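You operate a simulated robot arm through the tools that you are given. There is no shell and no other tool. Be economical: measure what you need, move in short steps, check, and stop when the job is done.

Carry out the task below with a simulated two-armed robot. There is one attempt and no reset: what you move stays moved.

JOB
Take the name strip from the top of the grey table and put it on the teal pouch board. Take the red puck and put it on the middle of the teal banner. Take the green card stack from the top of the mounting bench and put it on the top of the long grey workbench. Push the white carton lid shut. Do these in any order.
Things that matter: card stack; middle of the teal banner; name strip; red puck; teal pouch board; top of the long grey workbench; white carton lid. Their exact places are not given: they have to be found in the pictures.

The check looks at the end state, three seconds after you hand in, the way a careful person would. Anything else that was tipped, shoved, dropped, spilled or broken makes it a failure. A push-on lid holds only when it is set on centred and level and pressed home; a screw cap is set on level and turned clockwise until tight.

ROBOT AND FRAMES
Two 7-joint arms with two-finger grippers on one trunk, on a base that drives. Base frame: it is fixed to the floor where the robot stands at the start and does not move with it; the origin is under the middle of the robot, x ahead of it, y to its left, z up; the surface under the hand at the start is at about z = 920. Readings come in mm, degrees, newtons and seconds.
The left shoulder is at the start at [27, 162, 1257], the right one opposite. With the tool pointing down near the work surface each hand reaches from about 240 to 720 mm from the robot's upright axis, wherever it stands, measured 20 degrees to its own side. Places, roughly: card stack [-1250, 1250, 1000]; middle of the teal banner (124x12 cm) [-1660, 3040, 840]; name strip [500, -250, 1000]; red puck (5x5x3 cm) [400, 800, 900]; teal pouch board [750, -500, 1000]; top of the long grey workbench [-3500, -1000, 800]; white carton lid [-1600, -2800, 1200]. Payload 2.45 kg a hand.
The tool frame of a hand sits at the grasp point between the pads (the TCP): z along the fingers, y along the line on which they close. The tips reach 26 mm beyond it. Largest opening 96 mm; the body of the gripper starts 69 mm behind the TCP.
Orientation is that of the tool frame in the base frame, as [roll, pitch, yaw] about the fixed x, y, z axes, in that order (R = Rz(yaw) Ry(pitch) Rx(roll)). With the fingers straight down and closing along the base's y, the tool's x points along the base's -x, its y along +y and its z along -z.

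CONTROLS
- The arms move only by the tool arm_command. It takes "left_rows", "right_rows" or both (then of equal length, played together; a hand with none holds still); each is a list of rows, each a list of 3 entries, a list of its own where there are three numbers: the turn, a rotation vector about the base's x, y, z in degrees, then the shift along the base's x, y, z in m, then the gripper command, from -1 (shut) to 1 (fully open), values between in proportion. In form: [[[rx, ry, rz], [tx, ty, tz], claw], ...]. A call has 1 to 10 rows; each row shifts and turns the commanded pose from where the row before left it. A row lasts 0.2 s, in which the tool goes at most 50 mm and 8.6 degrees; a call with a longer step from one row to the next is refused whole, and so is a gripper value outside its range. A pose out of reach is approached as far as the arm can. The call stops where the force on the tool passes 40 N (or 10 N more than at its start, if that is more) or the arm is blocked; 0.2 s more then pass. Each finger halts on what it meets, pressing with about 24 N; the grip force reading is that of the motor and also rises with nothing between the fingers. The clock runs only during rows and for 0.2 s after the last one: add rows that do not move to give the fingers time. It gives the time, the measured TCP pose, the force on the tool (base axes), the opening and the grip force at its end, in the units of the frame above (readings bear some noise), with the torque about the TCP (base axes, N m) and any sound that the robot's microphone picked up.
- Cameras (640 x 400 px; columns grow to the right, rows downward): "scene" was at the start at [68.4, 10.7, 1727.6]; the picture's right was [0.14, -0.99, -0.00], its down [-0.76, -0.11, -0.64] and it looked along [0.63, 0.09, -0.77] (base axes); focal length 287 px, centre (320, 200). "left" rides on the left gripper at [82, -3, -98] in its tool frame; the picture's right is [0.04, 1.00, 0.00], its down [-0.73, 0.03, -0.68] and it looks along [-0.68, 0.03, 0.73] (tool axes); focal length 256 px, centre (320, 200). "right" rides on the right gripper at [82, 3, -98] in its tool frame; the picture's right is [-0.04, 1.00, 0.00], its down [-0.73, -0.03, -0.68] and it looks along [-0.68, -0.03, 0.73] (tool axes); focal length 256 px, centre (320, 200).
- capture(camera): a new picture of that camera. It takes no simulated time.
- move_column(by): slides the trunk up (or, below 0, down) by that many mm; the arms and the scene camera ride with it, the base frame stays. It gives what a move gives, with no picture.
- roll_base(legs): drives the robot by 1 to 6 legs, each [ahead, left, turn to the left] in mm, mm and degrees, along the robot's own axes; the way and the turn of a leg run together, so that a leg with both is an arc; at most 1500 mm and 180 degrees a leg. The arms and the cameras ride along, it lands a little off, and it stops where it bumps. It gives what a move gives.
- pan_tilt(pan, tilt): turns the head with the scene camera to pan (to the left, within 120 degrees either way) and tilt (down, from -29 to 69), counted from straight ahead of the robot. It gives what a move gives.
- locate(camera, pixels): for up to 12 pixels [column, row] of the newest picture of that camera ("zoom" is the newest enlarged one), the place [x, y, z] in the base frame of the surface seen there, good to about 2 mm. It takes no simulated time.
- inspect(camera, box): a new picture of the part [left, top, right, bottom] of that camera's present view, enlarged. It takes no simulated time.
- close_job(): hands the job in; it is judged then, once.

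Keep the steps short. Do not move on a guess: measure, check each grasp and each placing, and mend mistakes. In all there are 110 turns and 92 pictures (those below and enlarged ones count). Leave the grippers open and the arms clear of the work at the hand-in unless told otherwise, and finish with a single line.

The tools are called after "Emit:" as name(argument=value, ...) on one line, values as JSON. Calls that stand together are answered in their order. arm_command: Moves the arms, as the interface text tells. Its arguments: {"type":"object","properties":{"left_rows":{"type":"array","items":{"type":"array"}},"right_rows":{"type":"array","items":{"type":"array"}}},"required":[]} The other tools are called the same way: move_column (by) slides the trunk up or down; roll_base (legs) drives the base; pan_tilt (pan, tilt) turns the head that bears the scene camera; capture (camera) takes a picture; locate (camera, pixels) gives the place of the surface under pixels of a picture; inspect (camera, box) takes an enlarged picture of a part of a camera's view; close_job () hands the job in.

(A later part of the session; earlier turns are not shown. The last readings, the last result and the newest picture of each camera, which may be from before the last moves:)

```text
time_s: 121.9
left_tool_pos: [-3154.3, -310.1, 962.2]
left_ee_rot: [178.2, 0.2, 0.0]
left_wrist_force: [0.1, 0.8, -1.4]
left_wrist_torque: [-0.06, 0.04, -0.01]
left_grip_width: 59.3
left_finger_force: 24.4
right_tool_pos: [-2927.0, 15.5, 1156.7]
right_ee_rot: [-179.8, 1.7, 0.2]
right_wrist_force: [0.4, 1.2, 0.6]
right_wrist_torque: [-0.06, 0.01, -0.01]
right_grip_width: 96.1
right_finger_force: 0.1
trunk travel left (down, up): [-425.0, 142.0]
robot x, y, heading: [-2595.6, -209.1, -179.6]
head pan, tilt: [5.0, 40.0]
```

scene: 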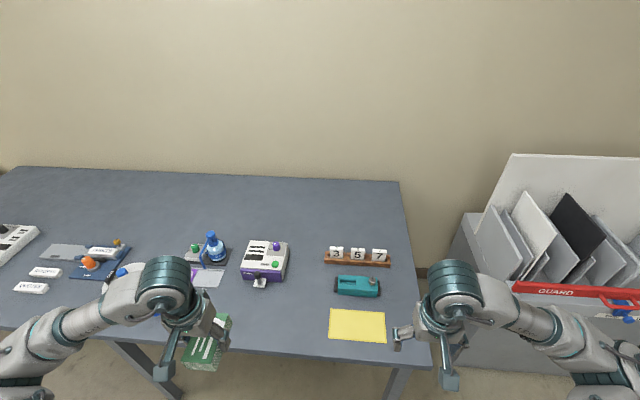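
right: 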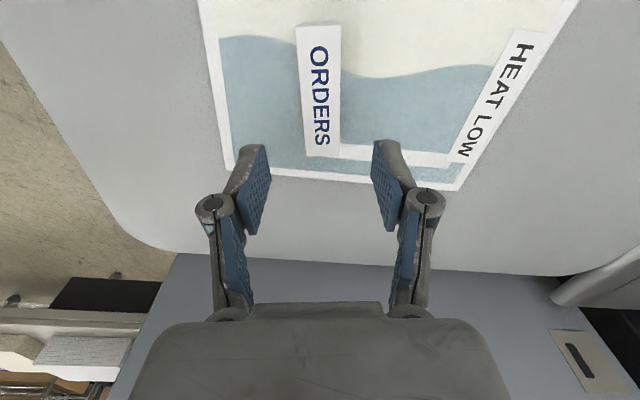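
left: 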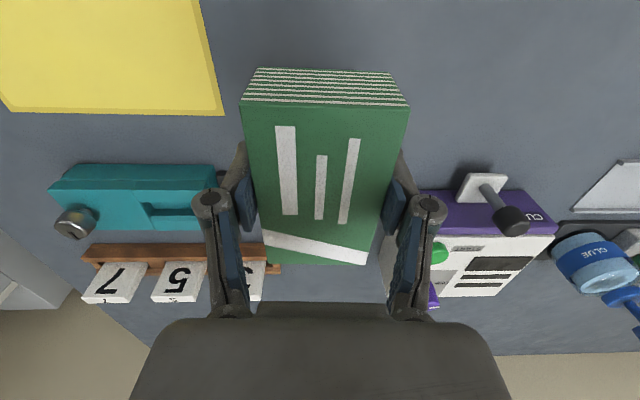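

It's a decaying rocking with a period of about 3 s. I'll wait longer for it to die out.

Emit:
arm_command(left_rows=[[[0, 0, 0], [0, 0, 0], -1], [[0, 0, 0], [0, 0, 0], -1], [[0, 0, 0], [0, 0, 0], -1], [[0, 0, 0], [0, 0, 0], -1], [[0, 0, 0], [0, 0, 0], -1], [[0, 0, 0], [0, 0, 0], -1], [[0, 0, 0], [0, 0, 0], -1], [[0, 0, 0], [0, 0, 0], -1], [[0, 0, 0], [0, 0, 0], -1], [[0, 0, 0], [0, 0, 0], -1]])

Emit:
arm_command(left_rows=[[[0, 0, 0], [0, 0, 0], -1], [[0, 0, 0], [0, 0, 0], -1], [[0, 0, 0], [0, 0, 0], -1], [[0, 0, 0], [0, 0, 0], -1], [[0, 0, 0], [0, 0, 0], -1], [[0, 0, 0], [0, 0, 0], -1], [[0, 0, 0], [0, 0, 0], -1], [[0, 0, 0], [0, 0, 0], -1], [[0, 0, 0], [0, 0, 0], -1], [[0, 0, 0], [0, 0, 0], -1]])

Emit:
arm_command(left_rows=[[[0, 0, 0], [0, 0, 0], -1], [[0, 0, 0], [0, 0, 0], -1], [[0, 0, 0], [0, 0, 0], -1], [[0, 0, 0], [0, 0, 0], -1], [[0, 0, 0], [0, 0, 0], -1], [[0, 0, 0], [0, 0, 0], -1], [[0, 0, 0], [0, 0, 0], -1]])

Emit:
arm_command(left_rows=[[[0, 0, 0], [0, 0, 0], -1], [[0, 0, 0], [0, 0, 0], -1], [[0, 0, 0], [0, 0, 0], -1]])

```text
time_s: 124.3
left_tool_pos: [-3150.4, -318.2, 966.0]
left_ee_rot: [178.4, 0.6, 0.3]
left_wrist_force: [-0.1, 1.1, -2.0]
left_wrist_torque: [-0.06, -0.04, 0.02]
left_grip_width: 59.5
left_finger_force: 24.4
right_tool_pos: [-2922.3, 4.4, 1160.0]
right_ee_rot: [-179.8, 2.1, 0.5]
right_wrist_force: [-0.2, 1.7, -0.5]
right_wrist_torque: [-0.1, 0.03, 0.01]
right_grip_width: 96.1
right_finger_force: 0.0
trunk travel left (down, up): [-425.0, 142.0]
robot x, y, heading: [-2594.7, -214.9, -179.6]
head pan, tilt: [5.0, 40.0]
stopped in row 10 (left hand): the arm was blocked; the commanded pose is now the measured one
```

```text
time_s: 126.5
left_tool_pos: [-3151.7, -323.0, 962.0]
left_ee_rot: [178.4, 0.3, 0.3]
left_wrist_force: [-0.4, 0.0, -1.9]
left_wrist_torque: [-0.05, 0.02, -0.02]
left_grip_width: 59.6
left_finger_force: 24.2
right_tool_pos: [-2923.7, 2.1, 1159.6]
right_ee_rot: [-179.7, 2.0, 0.6]
right_wrist_force: [-0.8, 0.6, 0.6]
right_wrist_torque: [-0.02, 0.01, 0.02]
right_grip_width: 95.5
right_finger_force: 0.0
trunk travel left (down, up): [-425.0, 142.0]
robot x, y, heading: [-2589.9, -213.0, -179.6]
head pan, tilt: [5.0, 40.0]
```

```text
time_s: 128.1
left_tool_pos: [-3150.4, -303.9, 965.5]
left_ee_rot: [177.9, 0.5, 0.1]
left_wrist_force: [-0.2, 1.6, -1.5]
left_wrist_torque: [-0.13, 0.04, -0.01]
left_grip_width: 59.7
left_finger_force: 23.6
right_tool_pos: [-2922.6, 20.7, 1156.4]
right_ee_rot: [179.6, 1.9, 0.3]
right_wrist_force: [1.0, 0.6, 0.1]
right_wrist_torque: [-0.06, -0.01, -0.04]
right_grip_width: 96.1
right_finger_force: 0.1
trunk travel left (down, up): [-425.0, 142.0]
robot x, y, heading: [-2593.1, -211.4, -179.4]
head pan, tilt: [5.0, 40.0]
```

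```text
time_s: 128.9
left_tool_pos: [-3150.4, -318.3, 964.4]
left_ee_rot: [178.4, 0.5, 0.4]
left_wrist_force: [0.2, -0.2, -1.9]
left_wrist_torque: [-0.06, -0.02, -0.02]
left_grip_width: 59.7
left_finger_force: 23.7
right_tool_pos: [-2922.2, 5.7, 1159.4]
right_ee_rot: [-179.8, 2.0, 0.3]
right_wrist_force: [-0.4, 0.3, -1.0]
right_wrist_torque: [-0.04, -0.03, -0.01]
right_grip_width: 96.0
right_finger_force: 0.2
trunk travel left (down, up): [-425.0, 142.0]
robot x, y, heading: [-2595.9, -215.5, -179.3]
head pan, tilt: [5.0, 40.0]
```

It isn't fading well. A lower trunk should make the robot steadier, so I'll lower it 60 mm (the stack will still be about 35 mm above the bench) and re-read.

Emit:
move_column(by=-60)

Emit:
arm_command(left_rows=[[[0, 0, 0], [0, 0, 0], -1], [[0, 0, 0], [0, 0, 0], -1], [[0, 0, 0], [0, 0, 0], -1], [[0, 0, 0], [0, 0, 0], -1], [[0, 0, 0], [0, 0, 0], -1], [[0, 0, 0], [0, 0, 0], -1], [[0, 0, 0], [0, 0, 0], -1]])

Emit:
arm_command(left_rows=[[[0, 0, 0], [0, 0, 0], -1], [[0, 0, 0], [0, 0, 0], -1], [[0, 0, 0], [0, 0, 0], -1], [[0, 0, 0], [0, 0, 0], -1]])

Emit:
arm_command(left_rows=[[[0, 0, 0], [0, 0, 0], -1], [[0, 0, 0], [0, 0, 0], -1], [[0, 0, 0], [0, 0, 0], -1], [[0, 0, 0], [0, 0, 0], -1]])

```text
time_s: 129.9
left_tool_pos: [-3151.1, -308.6, 905.0]
left_ee_rot: [178.0, 0.6, 0.2]
left_wrist_force: [-0.3, 1.5, -1.3]
left_wrist_torque: [-0.08, 0.04, -0.04]
left_grip_width: 59.7
left_finger_force: 23.6
right_tool_pos: [-2923.8, 17.3, 1097.5]
right_ee_rot: [179.7, 2.0, 0.2]
right_wrist_force: [-0.1, 1.1, 0.8]
right_wrist_torque: [-0.09, -0.01, 0.01]
right_grip_width: 96.0
right_finger_force: 0.0
trunk travel left (down, up): [-365.0, 202.0]
robot x, y, heading: [-2593.3, -213.2, -179.2]
head pan, tilt: [5.0, 40.0]
```

```text
time_s: 131.5
left_tool_pos: [-3151.1, -332.6, 901.9]
left_ee_rot: [179.0, 0.5, 0.5]
left_wrist_force: [-0.2, 0.0, -2.0]
left_wrist_torque: [-0.01, 0.01, 0.0]
left_grip_width: 59.3
left_finger_force: 23.9
right_tool_pos: [-2923.0, -10.2, 1102.1]
right_ee_rot: [-179.1, 1.9, 0.6]
right_wrist_force: [0.0, -0.4, 0.2]
right_wrist_torque: [0.02, 0.02, 0.0]
right_grip_width: 96.2
right_finger_force: 0.0
trunk travel left (down, up): [-365.0, 202.0]
robot x, y, heading: [-2594.9, -220.5, -179.4]
head pan, tilt: [5.0, 40.0]
```

```text
time_s: 132.5
left_tool_pos: [-3149.6, -318.3, 903.3]
left_ee_rot: [178.4, 0.5, 0.2]
left_wrist_force: [-0.1, 0.4, -2.1]
left_wrist_torque: [-0.01, -0.01, -0.01]
left_grip_width: 59.7
left_finger_force: 23.9
right_tool_pos: [-2923.5, 4.3, 1100.1]
right_ee_rot: [-179.8, 2.0, 0.4]
right_wrist_force: [0.1, -0.4, 0.1]
right_wrist_torque: [-0.04, 0.01, -0.03]
right_grip_width: 95.8
right_finger_force: 0.1
trunk travel left (down, up): [-365.0, 202.0]
robot x, y, heading: [-2594.6, -214.0, -179.5]
head pan, tilt: [5.0, 40.0]
```

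```text
time_s: 133.5
left_tool_pos: [-3150.5, -311.1, 905.3]
left_ee_rot: [178.1, 0.5, 0.2]
left_wrist_force: [-0.2, 1.2, -1.5]
left_wrist_torque: [-0.1, 0.04, 0.0]
left_grip_width: 59.3
left_finger_force: 23.5
right_tool_pos: [-2923.8, 13.0, 1097.2]
right_ee_rot: [179.9, 2.1, 0.4]
right_wrist_force: [1.1, 1.0, -0.6]
right_wrist_torque: [-0.04, 0.02, -0.03]
right_grip_width: 95.9
right_finger_force: 0.0
trunk travel left (down, up): [-365.0, 202.0]
robot x, y, heading: [-2591.2, -210.4, -179.5]
head pan, tilt: [5.0, 40.0]
```

Amplitude is now about ±10 mm. I'll wait several more seconds.

Emit:
arm_command(left_rows=[[[0, 0, 0], [0, 0, 0], -1], [[0, 0, 0], [0, 0, 0], -1], [[0, 0, 0], [0, 0, 0], -1], [[0, 0, 0], [0, 0, 0], -1], [[0, 0, 0], [0, 0, 0], -1], [[0, 0, 0], [0, 0, 0], -1], [[0, 0, 0], [0, 0, 0], -1], [[0, 0, 0], [0, 0, 0], -1], [[0, 0, 0], [0, 0, 0], -1], [[0, 0, 0], [0, 0, 0], -1]])

Emit:
arm_command(left_rows=[[[0, 0, 0], [0, 0, 0], -1], [[0, 0, 0], [0, 0, 0], -1], [[0, 0, 0], [0, 0, 0], -1], [[0, 0, 0], [0, 0, 0], -1], [[0, 0, 0], [0, 0, 0], -1], [[0, 0, 0], [0, 0, 0], -1], [[0, 0, 0], [0, 0, 0], -1], [[0, 0, 0], [0, 0, 0], -1], [[0, 0, 0], [0, 0, 0], -1], [[0, 0, 0], [0, 0, 0], -1]])

Emit:
arm_command(left_rows=[[[0, 0, 0], [0, 0, 0], -1], [[0, 0, 0], [0, 0, 0], -1], [[0, 0, 0], [0, 0, 0], -1], [[0, 0, 0], [0, 0, 0], -1], [[0, 0, 0], [0, 0, 0], -1], [[0, 0, 0], [0, 0, 0], -1], [[0, 0, 0], [0, 0, 0], -1], [[0, 0, 0], [0, 0, 0], -1], [[0, 0, 0], [0, 0, 0], -1], [[0, 0, 0], [0, 0, 0], -1]])

Emit:
arm_command(left_rows=[[[0, 0, 0], [0, 0, 0], -1], [[0, 0, 0], [0, 0, 0], -1], [[0, 0, 0], [0, 0, 0], -1], [[0, 0, 0], [0, 0, 0], -1], [[0, 0, 0], [0, 0, 0], -1]])

Emit:
capture(camera="left")

```text
time_s: 135.7
left_tool_pos: [-3150.8, -339.7, 902.5]
left_ee_rot: [179.2, 0.3, 0.6]
left_wrist_force: [0.0, -0.8, -2.0]
left_wrist_torque: [0.06, 0.0, 0.03]
left_grip_width: 59.8
left_finger_force: 23.8
right_tool_pos: [-2924.1, -17.5, 1102.7]
right_ee_rot: [-179.0, 2.1, 0.7]
right_wrist_force: [-0.3, -1.6, 0.5]
right_wrist_torque: [0.07, 0.04, 0.01]
right_grip_width: 96.0
right_finger_force: 0.1
trunk travel left (down, up): [-365.0, 202.0]
robot x, y, heading: [-2594.3, -218.1, -179.5]
head pan, tilt: [5.0, 40.0]
```

```text
time_s: 137.9
left_tool_pos: [-3149.9, -323.3, 903.5]
left_ee_rot: [178.6, 0.6, 0.3]
left_wrist_force: [0.5, 0.2, -1.8]
left_wrist_torque: [-0.02, -0.02, -0.01]
left_grip_width: 59.6
left_finger_force: 23.9
right_tool_pos: [-2924.4, -0.1, 1098.2]
right_ee_rot: [-179.6, 2.0, 0.5]
right_wrist_force: [0.1, 0.5, -0.1]
right_wrist_torque: [-0.03, 0.01, 0.0]
right_grip_width: 95.9
right_finger_force: 0.0
trunk travel left (down, up): [-365.0, 202.0]
robot x, y, heading: [-2591.3, -212.7, -179.5]
head pan, tilt: [5.0, 40.0]
```

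```text
time_s: 140.1
left_tool_pos: [-3150.8, -328.5, 902.5]
left_ee_rot: [178.7, 0.4, 0.4]
left_wrist_force: [-0.1, -0.6, -1.6]
left_wrist_torque: [0.0, -0.01, 0.02]
left_grip_width: 59.7
left_finger_force: 23.8
right_tool_pos: [-2924.4, -3.9, 1100.5]
right_ee_rot: [-179.4, 2.0, 0.6]
right_wrist_force: [0.2, 0.6, 0.1]
right_wrist_torque: [0.01, 0.0, -0.02]
right_grip_width: 96.3
right_finger_force: 0.0
trunk travel left (down, up): [-365.0, 202.0]
robot x, y, heading: [-2590.6, -218.3, -179.3]
head pan, tilt: [5.0, 40.0]
```

```text
time_s: 141.3
left_tool_pos: [-3150.7, -329.8, 902.6]
left_ee_rot: [178.9, 0.4, 0.3]
left_wrist_force: [-0.2, -0.1, -1.5]
left_wrist_torque: [0.03, 0.0, 0.01]
left_grip_width: 59.7
left_finger_force: 23.9
right_tool_pos: [-2924.7, -6.8, 1101.7]
right_ee_rot: [-179.4, 2.1, 0.6]
right_wrist_force: [-0.5, -0.7, 0.9]
right_wrist_torque: [-0.02, 0.01, 0.04]
right_grip_width: 95.8
right_finger_force: 0.0
trunk travel left (down, up): [-365.0, 202.0]
robot x, y, heading: [-2596.3, -218.9, -179.6]
head pan, tilt: [5.0, 40.0]
```

```text
34 pictures are left
```

left: 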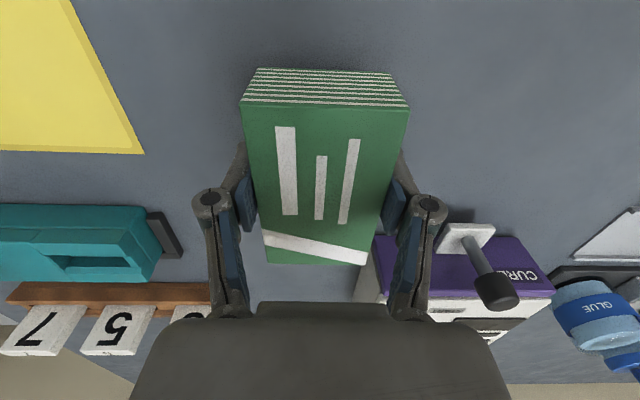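

The sway is down to a couple of mm. I'll lower in small steps: about 31 mm first.

Emit:
arm_command(left_rows=[[[0.8, 0, 0], [0, 0.003, -0.006], -1], [[0, 0, 0], [0, 0.003, -0.006], -1], [[0, 0, 0], [0, 0, -0.006], -1], [[0, 0, 0], [0, 0, -0.005], -1], [[0, 0, 0], [0, 0, -0.004], -1], [[0, 0, 0], [0, 0, -0.003], -1], [[0, 0, 0], [0, 0, 0], -1]])

Emit:
capture(camera="left")

```text
time_s: 142.9
left_tool_pos: [-3150.0, -321.7, 873.1]
left_ee_rot: [179.5, 0.5, 0.4]
left_wrist_force: [-0.5, -0.3, -1.2]
left_wrist_torque: [-0.02, -0.01, 0.01]
left_grip_width: 59.7
left_finger_force: 24.0
right_tool_pos: [-2924.5, -3.5, 1100.8]
right_ee_rot: [-179.5, 2.0, 0.6]
right_wrist_force: [-0.3, -0.2, 0.6]
right_wrist_torque: [0.02, 0.01, 0.0]
right_grip_width: 96.0
right_finger_force: 0.1
trunk travel left (down, up): [-365.0, 202.0]
robot x, y, heading: [-2592.8, -214.2, -179.4]
head pan, tilt: [5.0, 40.0]
```

```text
33 pictures are left
```

left: 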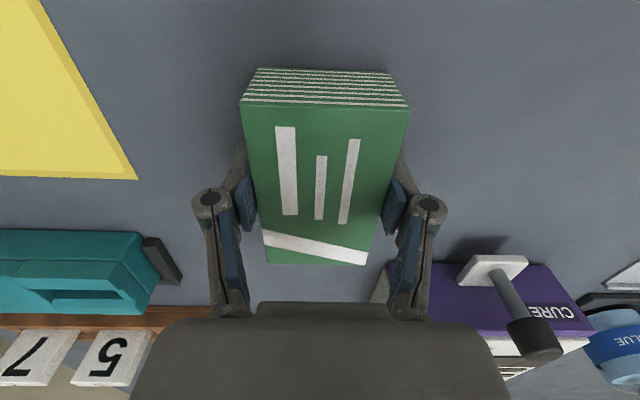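

Bottom should be about 4 mm up. I'll ease down until I feel the bench.

Emit:
arm_command(left_rows=[[[0, 0, 0], [0, 0, -0.0015], -1], [[0, 0, 0], [0, 0, -0.0015], -1], [[0, 0, 0], [0, 0, -0.001], -1], [[0, 0, 0], [0, 0, -0.001], -1], [[0, 0, 0], [0, 0, 0], -1]])

Emit:
inspect(camera="left", box=[200, 20, 440, 170])

```text
time_s: 144.1
left_tool_pos: [-3151.0, -321.6, 869.4]
left_ee_rot: [179.6, 0.7, 0.3]
left_wrist_force: [1.3, -0.3, 8.8]
left_wrist_torque: [0.3, 0.52, 0.02]
left_grip_width: 59.4
left_finger_force: 24.1
right_tool_pos: [-2922.7, -4.2, 1100.8]
right_ee_rot: [-179.5, 2.1, 0.6]
right_wrist_force: [0.7, -0.5, 0.2]
right_wrist_torque: [-0.01, 0.0, -0.03]
right_grip_width: 95.9
right_finger_force: 0.1
trunk travel left (down, up): [-365.0, 202.0]
robot x, y, heading: [-2591.2, -218.3, -179.4]
head pan, tilt: [5.0, 40.0]
```

```text
2.67 times, centred on (320, 95) of left
```

zoom: 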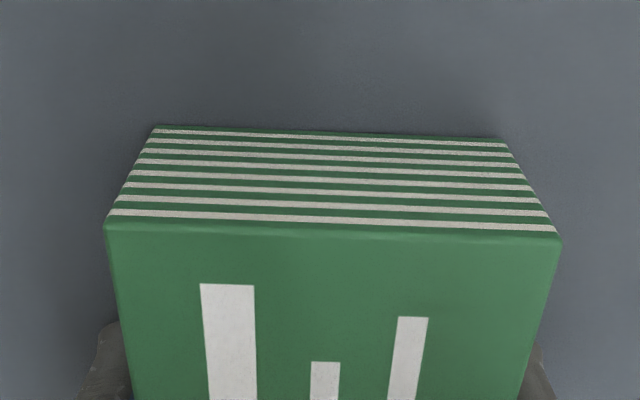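

The 8.8 N upward force shows contact with the bench. I'll open moderately and rise straight up.

Emit:
arm_command(left_rows=[[[0, 0, 0], [0, 0, 0], 0.3], [[0, 0, 0], [0, 0, 0], 0.6], [[0, 0, 0], [0, 0, 0], 0.7], [[0, 0, 0], [0, 0, 0.015], 0.7], [[0, 0, 0], [0, 0, 0.03], 0.7], [[0, 0, 0], [0, 0, 0.03], 0.7], [[0, 0, 0], [0, 0, 0.03], 0.7], [[0, 0, 0], [0, 0, 0.03], 0.7]])

Emit:
capture(camera="left")

```text
time_s: 145.9
left_tool_pos: [-3151.2, -321.3, 1004.2]
left_ee_rot: [179.5, 0.5, 0.4]
left_wrist_force: [0.1, 0.7, 1.1]
left_wrist_torque: [-0.01, 0.05, 0.0]
left_grip_width: 81.7
left_finger_force: 0.0
right_tool_pos: [-2923.1, -3.9, 1100.1]
right_ee_rot: [-179.5, 2.0, 0.6]
right_wrist_force: [-0.3, 0.1, 0.1]
right_wrist_torque: [0.01, 0.03, 0.06]
right_grip_width: 96.0
right_finger_force: 0.1
trunk travel left (down, up): [-365.0, 202.0]
robot x, y, heading: [-2593.8, -217.2, -179.4]
head pan, tilt: [5.0, 40.0]
```

```text
31 pictures are left
```

left: 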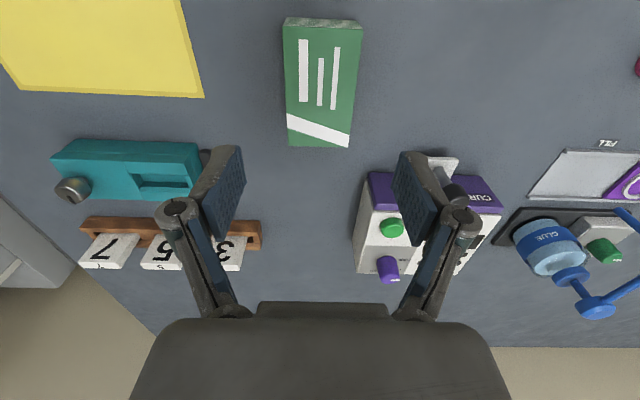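

The green stack stands on the workbench. I'll retract the hand, then head to the carton rack: back up, turn left to face -y, drive ahead, and look.

Emit:
arm_command(left_rows=[[[0, 0, 0], [0, 0, 0.04], 1], [[0, 0, 0], [0.02, 0, 0.04], 1], [[0, 0, 0], [0.04, 0, 0.02], 1], [[0, 0, 0], [0.04, 0, 0], 1], [[0, 0, 0], [0.04, 0, 0], 1], [[0, 0, 0], [0.04, 0, 0], 1], [[0, 0, 0], [0.04, 0, 0], 1], [[0, 0, 0], [0.02, 0, 0], 1]])

Emit:
roll_base(legs=[[-850, 0, 0], [0, 0, 90], [1000, 0, 0]])

Emit:
pan_tilt(pan=0, tilt=25)

Emit:
capture(camera="scene")

```text
time_s: 147.7
left_tool_pos: [-2911.0, -321.8, 1102.8]
left_ee_rot: [179.7, 0.4, 0.4]
left_wrist_force: [0.7, 0.3, -0.2]
left_wrist_torque: [0.0, 0.01, 0.03]
left_grip_width: 96.0
left_finger_force: 0.0
right_tool_pos: [-2923.5, -4.2, 1100.4]
right_ee_rot: [-179.5, 2.1, 0.5]
right_wrist_force: [-0.6, 0.8, 0.5]
right_wrist_torque: [-0.01, -0.02, -0.02]
right_grip_width: 95.7
right_finger_force: 0.1
trunk travel left (down, up): [-365.0, 202.0]
robot x, y, heading: [-2596.5, -223.7, -179.8]
head pan, tilt: [5.0, 40.0]
```

```text
time_s: 160.9
left_tool_pos: [-1550.5, -1504.0, 1102.6]
left_ee_rot: [179.5, 0.5, 93.5]
left_wrist_force: [0.5, 0.4, 0.2]
left_wrist_torque: [-0.01, 0.0, -0.01]
left_grip_width: 95.9
left_finger_force: 0.1
right_tool_pos: [-1866.0, -1533.4, 1099.9]
right_ee_rot: [-179.5, 1.9, 93.7]
right_wrist_force: [0.3, -0.4, -0.3]
right_wrist_torque: [-0.04, -0.01, 0.03]
right_grip_width: 95.9
right_finger_force: 0.2
trunk travel left (down, up): [-365.0, 202.0]
robot x, y, heading: [-1671.0, -1197.1, -86.2]
head pan, tilt: [5.0, 40.0]
```

```text
time_s: 161.7
left_tool_pos: [-1549.8, -1501.9, 1103.8]
left_ee_rot: [179.4, 0.6, 93.5]
left_wrist_force: [0.4, 0.0, -0.1]
left_wrist_torque: [0.05, 0.0, 0.0]
left_grip_width: 96.1
left_finger_force: 0.1
right_tool_pos: [-1866.2, -1531.2, 1101.9]
right_ee_rot: [-179.5, 2.3, 93.6]
right_wrist_force: [0.0, -0.1, 0.0]
right_wrist_torque: [0.02, 0.02, -0.02]
right_grip_width: 96.0
right_finger_force: 0.0
trunk travel left (down, up): [-365.0, 202.0]
robot x, y, heading: [-1669.5, -1196.1, -86.4]
head pan, tilt: [0.0, 25.0]
```

```text
30 pictures are left
```

scene: 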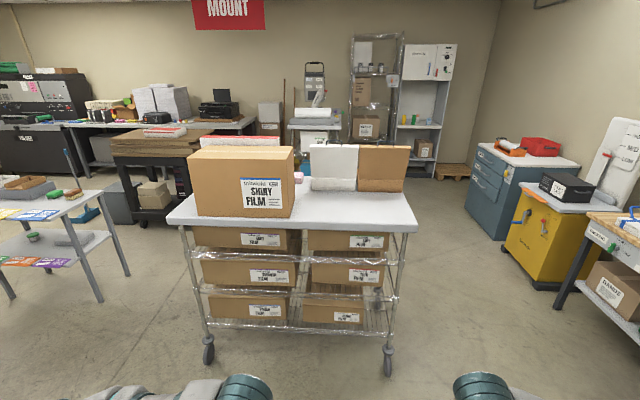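

The rack top holds a brown carton and something with a white panel at (335,165). I'll enlarge it.

Emit:
inspect(camera="scene", box=[160, 120, 430, 240])

Emit:
locate(camera="scene", pixels=[[335, 165], [383, 170], [330, 184], [312, 147], [356, 147], [370, 148], [405, 150], [385, 190], [240, 170], [300, 215], [400, 225], [300, 177]])

```text
2.37 times, centred on (295, 180) of scene
```

zoom: 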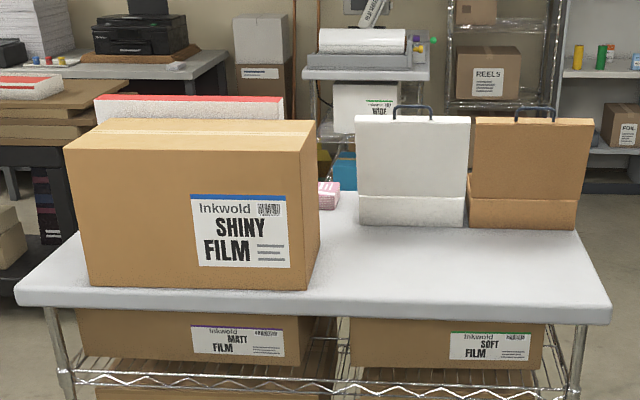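

```text
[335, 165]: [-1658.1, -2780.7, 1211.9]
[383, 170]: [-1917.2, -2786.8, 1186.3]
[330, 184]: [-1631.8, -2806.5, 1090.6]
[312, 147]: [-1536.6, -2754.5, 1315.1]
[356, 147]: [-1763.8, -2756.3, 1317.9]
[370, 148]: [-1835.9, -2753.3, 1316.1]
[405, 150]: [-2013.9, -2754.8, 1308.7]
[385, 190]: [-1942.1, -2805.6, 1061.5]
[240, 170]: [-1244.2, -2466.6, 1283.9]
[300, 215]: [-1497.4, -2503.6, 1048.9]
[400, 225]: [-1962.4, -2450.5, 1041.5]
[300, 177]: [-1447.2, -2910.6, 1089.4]
```

The white carton's lid stands open, hinged at the near side (y≈-2806, z≈1110). It leans toward me, with its top edge at (y -2755, z 1316) and x from -1537 to -1764. I have to swing it away from me and press it down. I'll raise the trunk 60 mm, square up, and drive to about (-1820,-1990).

Emit:
move_column(by=60)

Emit:
roll_base(legs=[[0, 0, -3.5], [0, -150, 0], [790, 0, 0]])

Emit:
pan_tilt(pan=10, tilt=35)

Emit:
capture(camera="scene")

```text
time_s: 162.7
left_tool_pos: [-1551.7, -1501.6, 1163.1]
left_ee_rot: [179.5, 0.6, 93.5]
left_wrist_force: [0.2, -0.7, -0.7]
left_wrist_torque: [-0.02, -0.01, -0.03]
left_grip_width: 96.1
left_finger_force: 0.0
right_tool_pos: [-1866.0, -1531.8, 1160.5]
right_ee_rot: [-179.5, 2.1, 93.6]
right_wrist_force: [0.5, -1.1, -0.6]
right_wrist_torque: [-0.02, -0.02, 0.0]
right_grip_width: 95.8
right_finger_force: 0.1
trunk travel left (down, up): [-425.0, 142.0]
robot x, y, heading: [-1665.8, -1193.0, -86.5]
head pan, tilt: [0.0, 25.0]
```

```text
time_s: 168.4
left_tool_pos: [-1693.8, -2306.7, 1161.1]
left_ee_rot: [-179.7, 0.6, 90.6]
left_wrist_force: [0.2, -0.9, 0.2]
left_wrist_torque: [0.02, 0.04, -0.03]
left_grip_width: 96.2
left_finger_force: 0.3
right_tool_pos: [-2009.4, -2319.2, 1164.8]
right_ee_rot: [-178.5, 2.2, 90.7]
right_wrist_force: [1.5, -0.7, 1.0]
right_wrist_torque: [-0.02, 0.04, 0.01]
right_grip_width: 96.3
right_finger_force: 0.0
trunk travel left (down, up): [-425.0, 142.0]
robot x, y, heading: [-1812.0, -1989.5, -89.4]
head pan, tilt: [0.0, 25.0]
```

```text
time_s: 169.1
left_tool_pos: [-1676.9, -2303.4, 1161.5]
left_ee_rot: [-179.5, 0.8, 90.8]
left_wrist_force: [1.4, -1.3, 0.0]
left_wrist_torque: [0.13, 0.09, 0.04]
left_grip_width: 96.1
left_finger_force: 0.1
right_tool_pos: [-1993.4, -2315.0, 1168.2]
right_ee_rot: [-178.4, 2.6, 91.1]
right_wrist_force: [1.5, -0.8, 0.5]
right_wrist_torque: [0.01, 0.17, 0.03]
right_grip_width: 96.1
right_finger_force: 0.0
trunk travel left (down, up): [-425.0, 142.0]
robot x, y, heading: [-1805.7, -1991.1, -89.8]
head pan, tilt: [10.0, 35.0]
```

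```text
28 pictures are left
```

scene: 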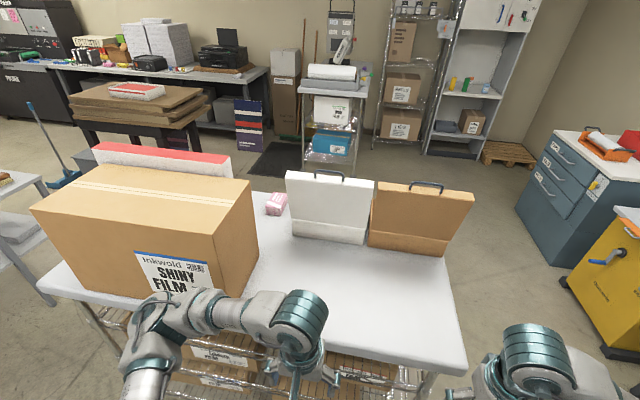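

I'll measure the lid's corners and seam, the rack's front edge, the brown box, and my own elbow.

Emit:
locate(camera="scene", pixels=[[288, 172], [372, 182], [328, 205], [293, 214], [362, 222], [330, 230], [328, 180], [470, 372], [145, 330], [250, 270], [155, 290], [140, 250]])

Emit:
inspect(camera="scene", box=[260, 150, 500, 270])

```text
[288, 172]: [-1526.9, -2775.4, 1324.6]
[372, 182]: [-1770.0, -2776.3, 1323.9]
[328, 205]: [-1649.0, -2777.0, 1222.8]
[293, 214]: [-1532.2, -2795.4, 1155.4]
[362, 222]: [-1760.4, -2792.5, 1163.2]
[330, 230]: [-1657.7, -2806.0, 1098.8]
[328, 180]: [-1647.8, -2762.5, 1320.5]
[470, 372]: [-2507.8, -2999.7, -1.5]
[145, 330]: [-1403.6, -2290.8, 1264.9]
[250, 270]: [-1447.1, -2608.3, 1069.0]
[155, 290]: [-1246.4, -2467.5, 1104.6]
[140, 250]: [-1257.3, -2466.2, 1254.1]
```

```text
2.67 times, centred on (380, 210) of scene
```

zoom: 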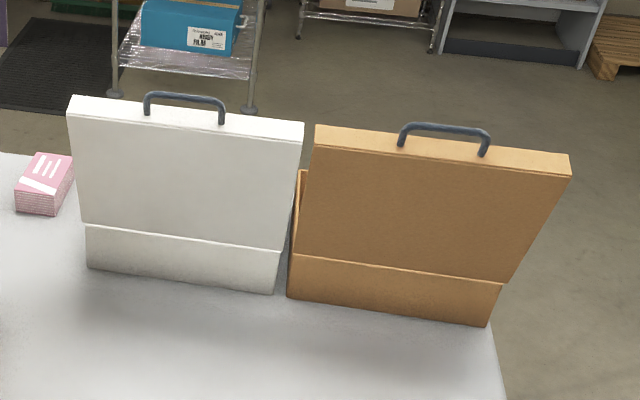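

The seam/hinge is at z≈1130, y≈-2800. My left elbow (-1404,-2291) would come close to the brown SHINY FILM box, so I'll slide the base 110 mm right. Then I'll extend the left hand, closed and pitched 45° forward, toward x -1650.

Emit:
roll_base(legs=[[0, -110, 0]])

Emit:
arm_command(left_rows=[[[-4.5, 0, 0], [0.012, -0.025, 0.015], 0.5], [[-4.5, 0, 0], [0.012, -0.025, 0.015], 0], [[-4.5, 0, 0], [0.012, -0.025, 0.015], -0.5], [[-4.5, 0, 0], [0.012, -0.025, 0.015], -1], [[-4.5, 0, 0], [0.012, -0.025, 0.015], -1], [[-4.5, 0, 0], [0.012, -0.025, 0.015], -1], [[-4.5, 0, 0], [0.012, -0.025, 0.015], -1], [[-4.5, 0, 0], [0.012, -0.025, 0.015], -1], [[-4.5, 0, 0], [0.012, -0.025, 0.01], -1], [[-4.5, 0, 0], [0.01, -0.02, 0], -1]])

Emit:
capture(camera="scene")

```text
time_s: 170.6
left_tool_pos: [-1866.7, -2280.0, 1175.3]
left_ee_rot: [176.6, 2.0, 90.1]
left_wrist_force: [-0.4, 1.2, 0.9]
left_wrist_torque: [-0.07, -0.11, -0.01]
left_grip_width: 96.1
left_finger_force: 0.0
right_tool_pos: [-2185.2, -2288.3, 1164.5]
right_ee_rot: [179.4, 4.1, 90.4]
right_wrist_force: [-1.7, 1.0, 0.2]
right_wrist_torque: [-0.02, -0.18, -0.05]
right_grip_width: 95.7
right_finger_force: 0.1
trunk travel left (down, up): [-425.0, 142.0]
robot x, y, heading: [-1925.2, -1986.2, -89.9]
head pan, tilt: [10.0, 35.0]
stopped in leg 1: the robot was blocked; the commanded pose is now the measured one
```

```text
time_s: 172.8
left_tool_pos: [-1724.5, -2533.4, 1301.1]
left_ee_rot: [177.9, 46.5, 90.0]
left_wrist_force: [-0.7, -1.5, -1.0]
left_wrist_torque: [-0.06, -0.05, 0.05]
left_grip_width: 0.3
left_finger_force: 23.9
right_tool_pos: [-2161.3, -2298.8, 1164.1]
right_ee_rot: [-179.4, 3.5, 90.9]
right_wrist_force: [-1.0, 0.5, -0.2]
right_wrist_torque: [-0.05, -0.04, 0.03]
right_grip_width: 96.0
right_finger_force: 0.0
trunk travel left (down, up): [-425.0, 142.0]
robot x, y, heading: [-1923.3, -1987.8, -89.8]
head pan, tilt: [10.0, 35.0]
```

```text
26 pictures are left
```

scene: 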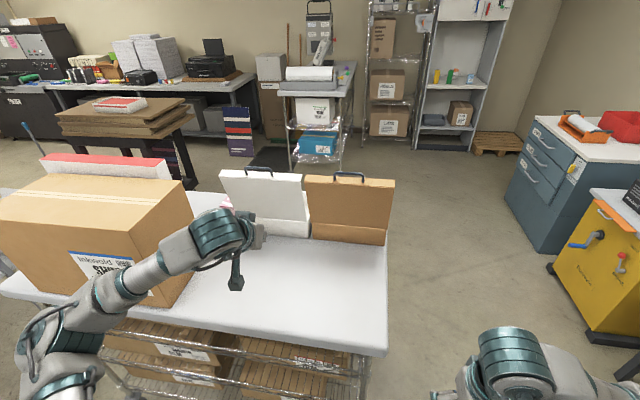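

The base move reported "blocked" near the end and the robot is rocking. I'll wait and look at the floor around the base before going on.

Emit:
arm_command(left_rows=[[[0, 0, 0], [0, 0, 0], -1], [[0, 0, 0], [0, 0, 0], -1], [[0, 0, 0], [0, 0, 0], -1], [[0, 0, 0], [0, 0, 0], -1], [[0, 0, 0], [0, 0, 0], -1], [[0, 0, 0], [0, 0, 0], -1], [[0, 0, 0], [0, 0, 0], -1], [[0, 0, 0], [0, 0, 0], -1]])

Emit:
pan_tilt(pan=-10, tilt=66)

Emit:
capture(camera="scene")

Emit:
pan_tilt(pan=-80, tilt=60)

Emit:
capture(camera="scene")

```text
time_s: 174.8
left_tool_pos: [-1677.8, -2525.6, 1297.6]
left_ee_rot: [-179.0, 46.9, 92.2]
left_wrist_force: [1.4, 0.1, 0.3]
left_wrist_torque: [-0.04, 0.15, -0.1]
left_grip_width: 0.0
left_finger_force: 24.0
right_tool_pos: [-2120.6, -2292.9, 1175.0]
right_ee_rot: [-177.4, 3.8, 91.1]
right_wrist_force: [0.5, -0.5, 0.2]
right_wrist_torque: [-0.01, 0.05, 0.01]
right_grip_width: 95.7
right_finger_force: 0.0
trunk travel left (down, up): [-425.0, 142.0]
robot x, y, heading: [-1925.6, -1984.2, -89.6]
head pan, tilt: [10.0, 35.0]
stopped in row 8 (left hand): the arm was blocked; the commanded pose is now the measured one
```

```text
time_s: 175.8
left_tool_pos: [-1667.0, -2527.3, 1296.2]
left_ee_rot: [-178.5, 46.6, 92.7]
left_wrist_force: [2.4, -0.4, 0.4]
left_wrist_torque: [0.0, 0.1, -0.1]
left_grip_width: 0.0
left_finger_force: 24.5
right_tool_pos: [-2111.4, -2294.5, 1177.0]
right_ee_rot: [-177.0, 3.9, 91.0]
right_wrist_force: [-0.5, 0.6, -0.4]
right_wrist_torque: [0.04, 0.04, 0.06]
right_grip_width: 95.8
right_finger_force: 0.1
trunk travel left (down, up): [-425.0, 142.0]
robot x, y, heading: [-1926.6, -1984.6, -89.6]
head pan, tilt: [-10.0, 66.0]
```

```text
25 pictures are left
```

scene: 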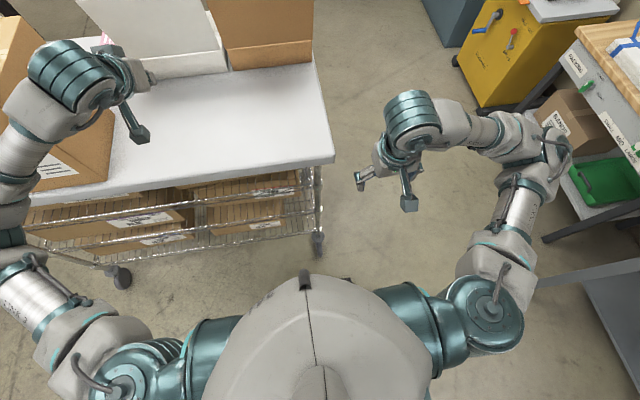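

```text
time_s: 177.2
left_tool_pos: [-1735.3, -2525.5, 1307.7]
left_ee_rot: [177.9, 46.9, 89.7]
left_wrist_force: [-2.0, 0.4, -0.4]
left_wrist_torque: [0.01, -0.07, 0.1]
left_grip_width: 0.1
left_finger_force: 24.0
right_tool_pos: [-2172.6, -2292.3, 1168.0]
right_ee_rot: [-179.3, 3.8, 90.4]
right_wrist_force: [-1.2, 0.5, 0.4]
right_wrist_torque: [0.01, -0.06, -0.01]
right_grip_width: 95.8
right_finger_force: 0.1
trunk travel left (down, up): [-425.0, 142.0]
robot x, y, heading: [-1935.4, -1983.8, -89.7]
head pan, tilt: [-80.0, 60.0]
```

```text
24 pictures are left
```

scene: 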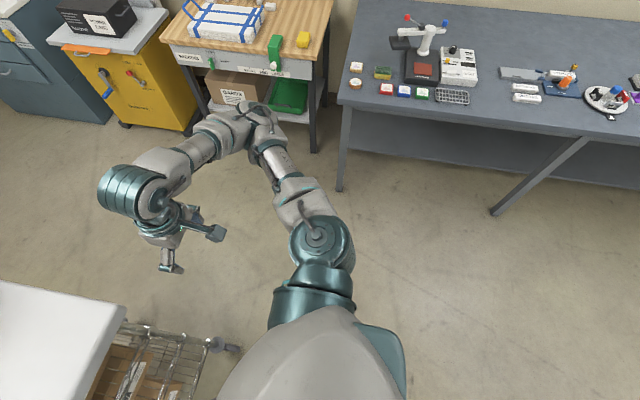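

Nothing blocks the base; it is only the slow rocking after sideways moves. I'll wait for it to die down.

Emit:
arm_command(left_rows=[[[0, 0, 0], [0, 0, 0], -1], [[0, 0, 0], [0, 0, 0], -1], [[0, 0, 0], [0, 0, 0], -1], [[0, 0, 0], [0, 0, 0], -1], [[0, 0, 0], [0, 0, 0], -1], [[0, 0, 0], [0, 0, 0], -1], [[0, 0, 0], [0, 0, 0], -1], [[0, 0, 0], [0, 0, 0], -1], [[0, 0, 0], [0, 0, 0], -1], [[0, 0, 0], [0, 0, 0], -1]])

Emit:
arm_command(left_rows=[[[0, 0, 0], [0, 0, 0], -1], [[0, 0, 0], [0, 0, 0], -1], [[0, 0, 0], [0, 0, 0], -1], [[0, 0, 0], [0, 0, 0], -1], [[0, 0, 0], [0, 0, 0], -1], [[0, 0, 0], [0, 0, 0], -1], [[0, 0, 0], [0, 0, 0], -1], [[0, 0, 0], [0, 0, 0], -1], [[0, 0, 0], [0, 0, 0], -1], [[0, 0, 0], [0, 0, 0], -1]])

Emit:
arm_command(left_rows=[[[0, 0, 0], [0, 0, 0], -1], [[0, 0, 0], [0, 0, 0], -1], [[0, 0, 0], [0, 0, 0], -1], [[0, 0, 0], [0, 0, 0], -1], [[0, 0, 0], [0, 0, 0], -1], [[0, 0, 0], [0, 0, 0], -1], [[0, 0, 0], [0, 0, 0], -1], [[0, 0, 0], [0, 0, 0], -1], [[0, 0, 0], [0, 0, 0], -1], [[0, 0, 0], [0, 0, 0], -1]])

Emit:
arm_command(left_rows=[[[0, 0, 0], [0, 0, 0], -1], [[0, 0, 0], [0, 0, 0], -1], [[0, 0, 0], [0, 0, 0], -1], [[0, 0, 0], [0, 0, 0], -1], [[0, 0, 0], [0, 0, 0], -1], [[0, 0, 0], [0, 0, 0], -1], [[0, 0, 0], [0, 0, 0], -1], [[0, 0, 0], [0, 0, 0], -1], [[0, 0, 0], [0, 0, 0], -1], [[0, 0, 0], [0, 0, 0], -1]])

Emit:
arm_command(left_rows=[[[0, 0, 0], [0, 0, 0], -1], [[0, 0, 0], [0, 0, 0], -1], [[0, 0, 0], [0, 0, 0], -1], [[0, 0, 0], [0, 0, 0], -1]])

```text
time_s: 179.4
left_tool_pos: [-1721.6, -2526.9, 1302.9]
left_ee_rot: [178.8, 46.7, 90.2]
left_wrist_force: [-1.4, 0.3, 0.2]
left_wrist_torque: [-0.04, -0.06, 0.1]
left_grip_width: 0.0
left_finger_force: 24.2
right_tool_pos: [-2158.7, -2293.9, 1167.6]
right_ee_rot: [-178.9, 3.8, 90.4]
right_wrist_force: [0.3, 0.9, 0.7]
right_wrist_torque: [-0.02, 0.03, 0.0]
right_grip_width: 96.2
right_finger_force: 0.1
trunk travel left (down, up): [-425.0, 142.0]
robot x, y, heading: [-1930.9, -1985.5, -89.5]
head pan, tilt: [-80.0, 60.0]
```

```text
time_s: 181.8
left_tool_pos: [-1697.5, -2524.2, 1303.2]
left_ee_rot: [179.5, 46.9, 91.0]
left_wrist_force: [-0.4, -0.3, 1.1]
left_wrist_torque: [0.02, 0.0, 0.06]
left_grip_width: 0.0
left_finger_force: 23.8
right_tool_pos: [-2134.6, -2289.5, 1172.4]
right_ee_rot: [-178.3, 4.0, 91.0]
right_wrist_force: [-0.7, 0.0, -1.1]
right_wrist_torque: [-0.01, -0.01, 0.01]
right_grip_width: 95.7
right_finger_force: 0.0
trunk travel left (down, up): [-425.0, 142.0]
robot x, y, heading: [-1920.0, -1988.0, -89.6]
head pan, tilt: [-80.0, 60.0]
stopped in row 10 (left hand): the arm was blocked; the commanded pose is now the measured one
```

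```text
time_s: 184.2
left_tool_pos: [-1649.5, -2520.8, 1295.6]
left_ee_rot: [-177.6, 46.9, 93.4]
left_wrist_force: [2.9, 1.0, -0.3]
left_wrist_torque: [-0.04, 0.12, -0.12]
left_grip_width: 0.2
left_finger_force: 24.4
right_tool_pos: [-2095.8, -2289.8, 1179.8]
right_ee_rot: [-176.4, 4.1, 91.2]
right_wrist_force: [0.1, 0.4, 0.5]
right_wrist_torque: [-0.05, 0.04, 0.05]
right_grip_width: 95.9
right_finger_force: 0.0
trunk travel left (down, up): [-425.0, 142.0]
robot x, y, heading: [-1921.2, -1985.5, -89.7]
head pan, tilt: [-80.0, 60.0]
stopped in row 10 (left hand): the arm was blocked; the commanded pose is now the measured one
```

```text
time_s: 186.4
left_tool_pos: [-1677.8, -2521.4, 1301.7]
left_ee_rot: [-179.1, 47.2, 92.1]
left_wrist_force: [0.0, -0.3, -0.2]
left_wrist_torque: [0.04, 0.06, -0.03]
left_grip_width: 0.1
left_finger_force: 23.4
right_tool_pos: [-2121.0, -2287.3, 1176.6]
right_ee_rot: [-176.9, 4.0, 90.9]
right_wrist_force: [0.6, 0.1, -0.4]
right_wrist_torque: [-0.01, 0.01, 0.02]
right_grip_width: 95.9
right_finger_force: 0.1
trunk travel left (down, up): [-425.0, 142.0]
robot x, y, heading: [-1920.7, -1982.9, -89.7]
head pan, tilt: [-80.0, 60.0]
```

```text
time_s: 187.4
left_tool_pos: [-1703.3, -2519.3, 1306.8]
left_ee_rot: [179.6, 47.3, 91.0]
left_wrist_force: [-0.5, 0.4, 0.9]
left_wrist_torque: [-0.01, -0.03, 0.07]
left_grip_width: 0.0
left_finger_force: 23.9
right_tool_pos: [-2142.8, -2286.5, 1174.2]
right_ee_rot: [-177.8, 4.1, 90.6]
right_wrist_force: [0.0, -0.2, 0.9]
right_wrist_torque: [0.02, -0.03, -0.01]
right_grip_width: 95.9
right_finger_force: 0.2
trunk travel left (down, up): [-425.0, 142.0]
robot x, y, heading: [-1929.6, -1982.8, -90.0]
head pan, tilt: [-80.0, 60.0]
```

The sway persists with the trunk high and the arm out. I'll lower the trunk 120 mm, which settled it before, and wait by turning the head.

Emit:
move_column(by=-120)

Emit:
pan_tilt(pan=60, tilt=40)

Emit:
pan_tilt(pan=-60, tilt=40)

Emit:
pan_tilt(pan=60, tilt=40)

Emit:
pan_tilt(pan=-60, tilt=40)

Emit:
pan_tilt(pan=10, tilt=35)

```text
time_s: 188.9
left_tool_pos: [-1630.6, -2520.7, 1173.7]
left_ee_rot: [-176.5, 46.9, 94.2]
left_wrist_force: [3.9, 0.0, -0.8]
left_wrist_torque: [0.01, 0.19, -0.18]
left_grip_width: 0.0
left_finger_force: 24.1
right_tool_pos: [-2080.2, -2288.1, 1062.9]
right_ee_rot: [-175.6, 4.3, 91.3]
right_wrist_force: [1.1, 1.1, 0.6]
right_wrist_torque: [0.01, 0.14, 0.02]
right_grip_width: 96.1
right_finger_force: 0.2
trunk travel left (down, up): [-305.0, 262.0]
robot x, y, heading: [-1911.5, -1988.1, -89.7]
head pan, tilt: [-80.0, 60.0]
```

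```text
time_s: 191.1
left_tool_pos: [-1733.2, -2520.8, 1189.6]
left_ee_rot: [178.0, 47.1, 89.4]
left_wrist_force: [-3.1, 0.2, 0.6]
left_wrist_torque: [-0.01, -0.21, 0.22]
left_grip_width: 0.0
left_finger_force: 24.0
right_tool_pos: [-2168.7, -2288.3, 1048.7]
right_ee_rot: [-179.2, 4.0, 90.2]
right_wrist_force: [-1.9, -0.1, 0.3]
right_wrist_torque: [0.0, -0.12, -0.01]
right_grip_width: 95.8
right_finger_force: 0.0
trunk travel left (down, up): [-305.0, 262.0]
robot x, y, heading: [-1934.5, -1985.4, -89.7]
head pan, tilt: [60.0, 40.0]
```

```text
time_s: 193.1
left_tool_pos: [-1686.1, -2522.9, 1181.4]
left_ee_rot: [-179.6, 46.9, 91.6]
left_wrist_force: [-0.2, -0.7, -0.1]
left_wrist_torque: [0.01, -0.02, 0.02]
left_grip_width: 0.0
left_finger_force: 24.0
right_tool_pos: [-2128.4, -2289.2, 1055.3]
right_ee_rot: [-177.5, 4.2, 90.6]
right_wrist_force: [0.5, -0.6, -0.5]
right_wrist_torque: [-0.01, -0.03, -0.01]
right_grip_width: 96.0
right_finger_force: 0.1
trunk travel left (down, up): [-305.0, 262.0]
robot x, y, heading: [-1922.7, -1987.4, -90.0]
head pan, tilt: [-60.0, 40.0]
```

```text
time_s: 195.1
left_tool_pos: [-1635.0, -2520.2, 1173.3]
left_ee_rot: [-176.6, 46.9, 94.1]
left_wrist_force: [3.3, 0.3, -0.6]
left_wrist_torque: [-0.05, 0.16, -0.17]
left_grip_width: 0.0
left_finger_force: 23.7
right_tool_pos: [-2082.2, -2287.5, 1061.3]
right_ee_rot: [-175.7, 4.1, 91.0]
right_wrist_force: [0.9, -0.8, -0.2]
right_wrist_torque: [0.01, 0.08, 0.03]
right_grip_width: 96.1
right_finger_force: 0.0
trunk travel left (down, up): [-305.0, 262.0]
robot x, y, heading: [-1916.3, -1985.7, -89.4]
head pan, tilt: [60.0, 40.0]
```

```text
time_s: 197.1
left_tool_pos: [-1694.6, -2521.1, 1183.9]
left_ee_rot: [179.9, 47.1, 91.3]
left_wrist_force: [-1.3, -0.5, -0.9]
left_wrist_torque: [0.01, -0.03, 0.02]
left_grip_width: 0.0
left_finger_force: 23.6
right_tool_pos: [-2135.6, -2286.7, 1054.3]
right_ee_rot: [-177.7, 4.1, 90.7]
right_wrist_force: [-0.1, -0.4, 0.0]
right_wrist_torque: [0.03, -0.03, 0.0]
right_grip_width: 96.2
right_finger_force: 0.0
trunk travel left (down, up): [-305.0, 262.0]
robot x, y, heading: [-1930.4, -1980.8, -89.7]
head pan, tilt: [-60.0, 40.0]
```

```text
time_s: 198.6
left_tool_pos: [-1647.1, -2521.0, 1175.6]
left_ee_rot: [-177.4, 46.8, 93.6]
left_wrist_force: [2.7, -0.3, 0.0]
left_wrist_torque: [-0.04, 0.12, -0.15]
left_grip_width: 0.2
left_finger_force: 23.9
right_tool_pos: [-2094.3, -2288.9, 1060.4]
right_ee_rot: [-176.1, 4.1, 91.0]
right_wrist_force: [1.5, 0.3, 0.2]
right_wrist_torque: [-0.01, 0.07, 0.03]
right_grip_width: 96.1
right_finger_force: 0.0
trunk travel left (down, up): [-305.0, 262.0]
robot x, y, heading: [-1914.4, -1985.6, -89.9]
head pan, tilt: [10.0, 35.0]
```

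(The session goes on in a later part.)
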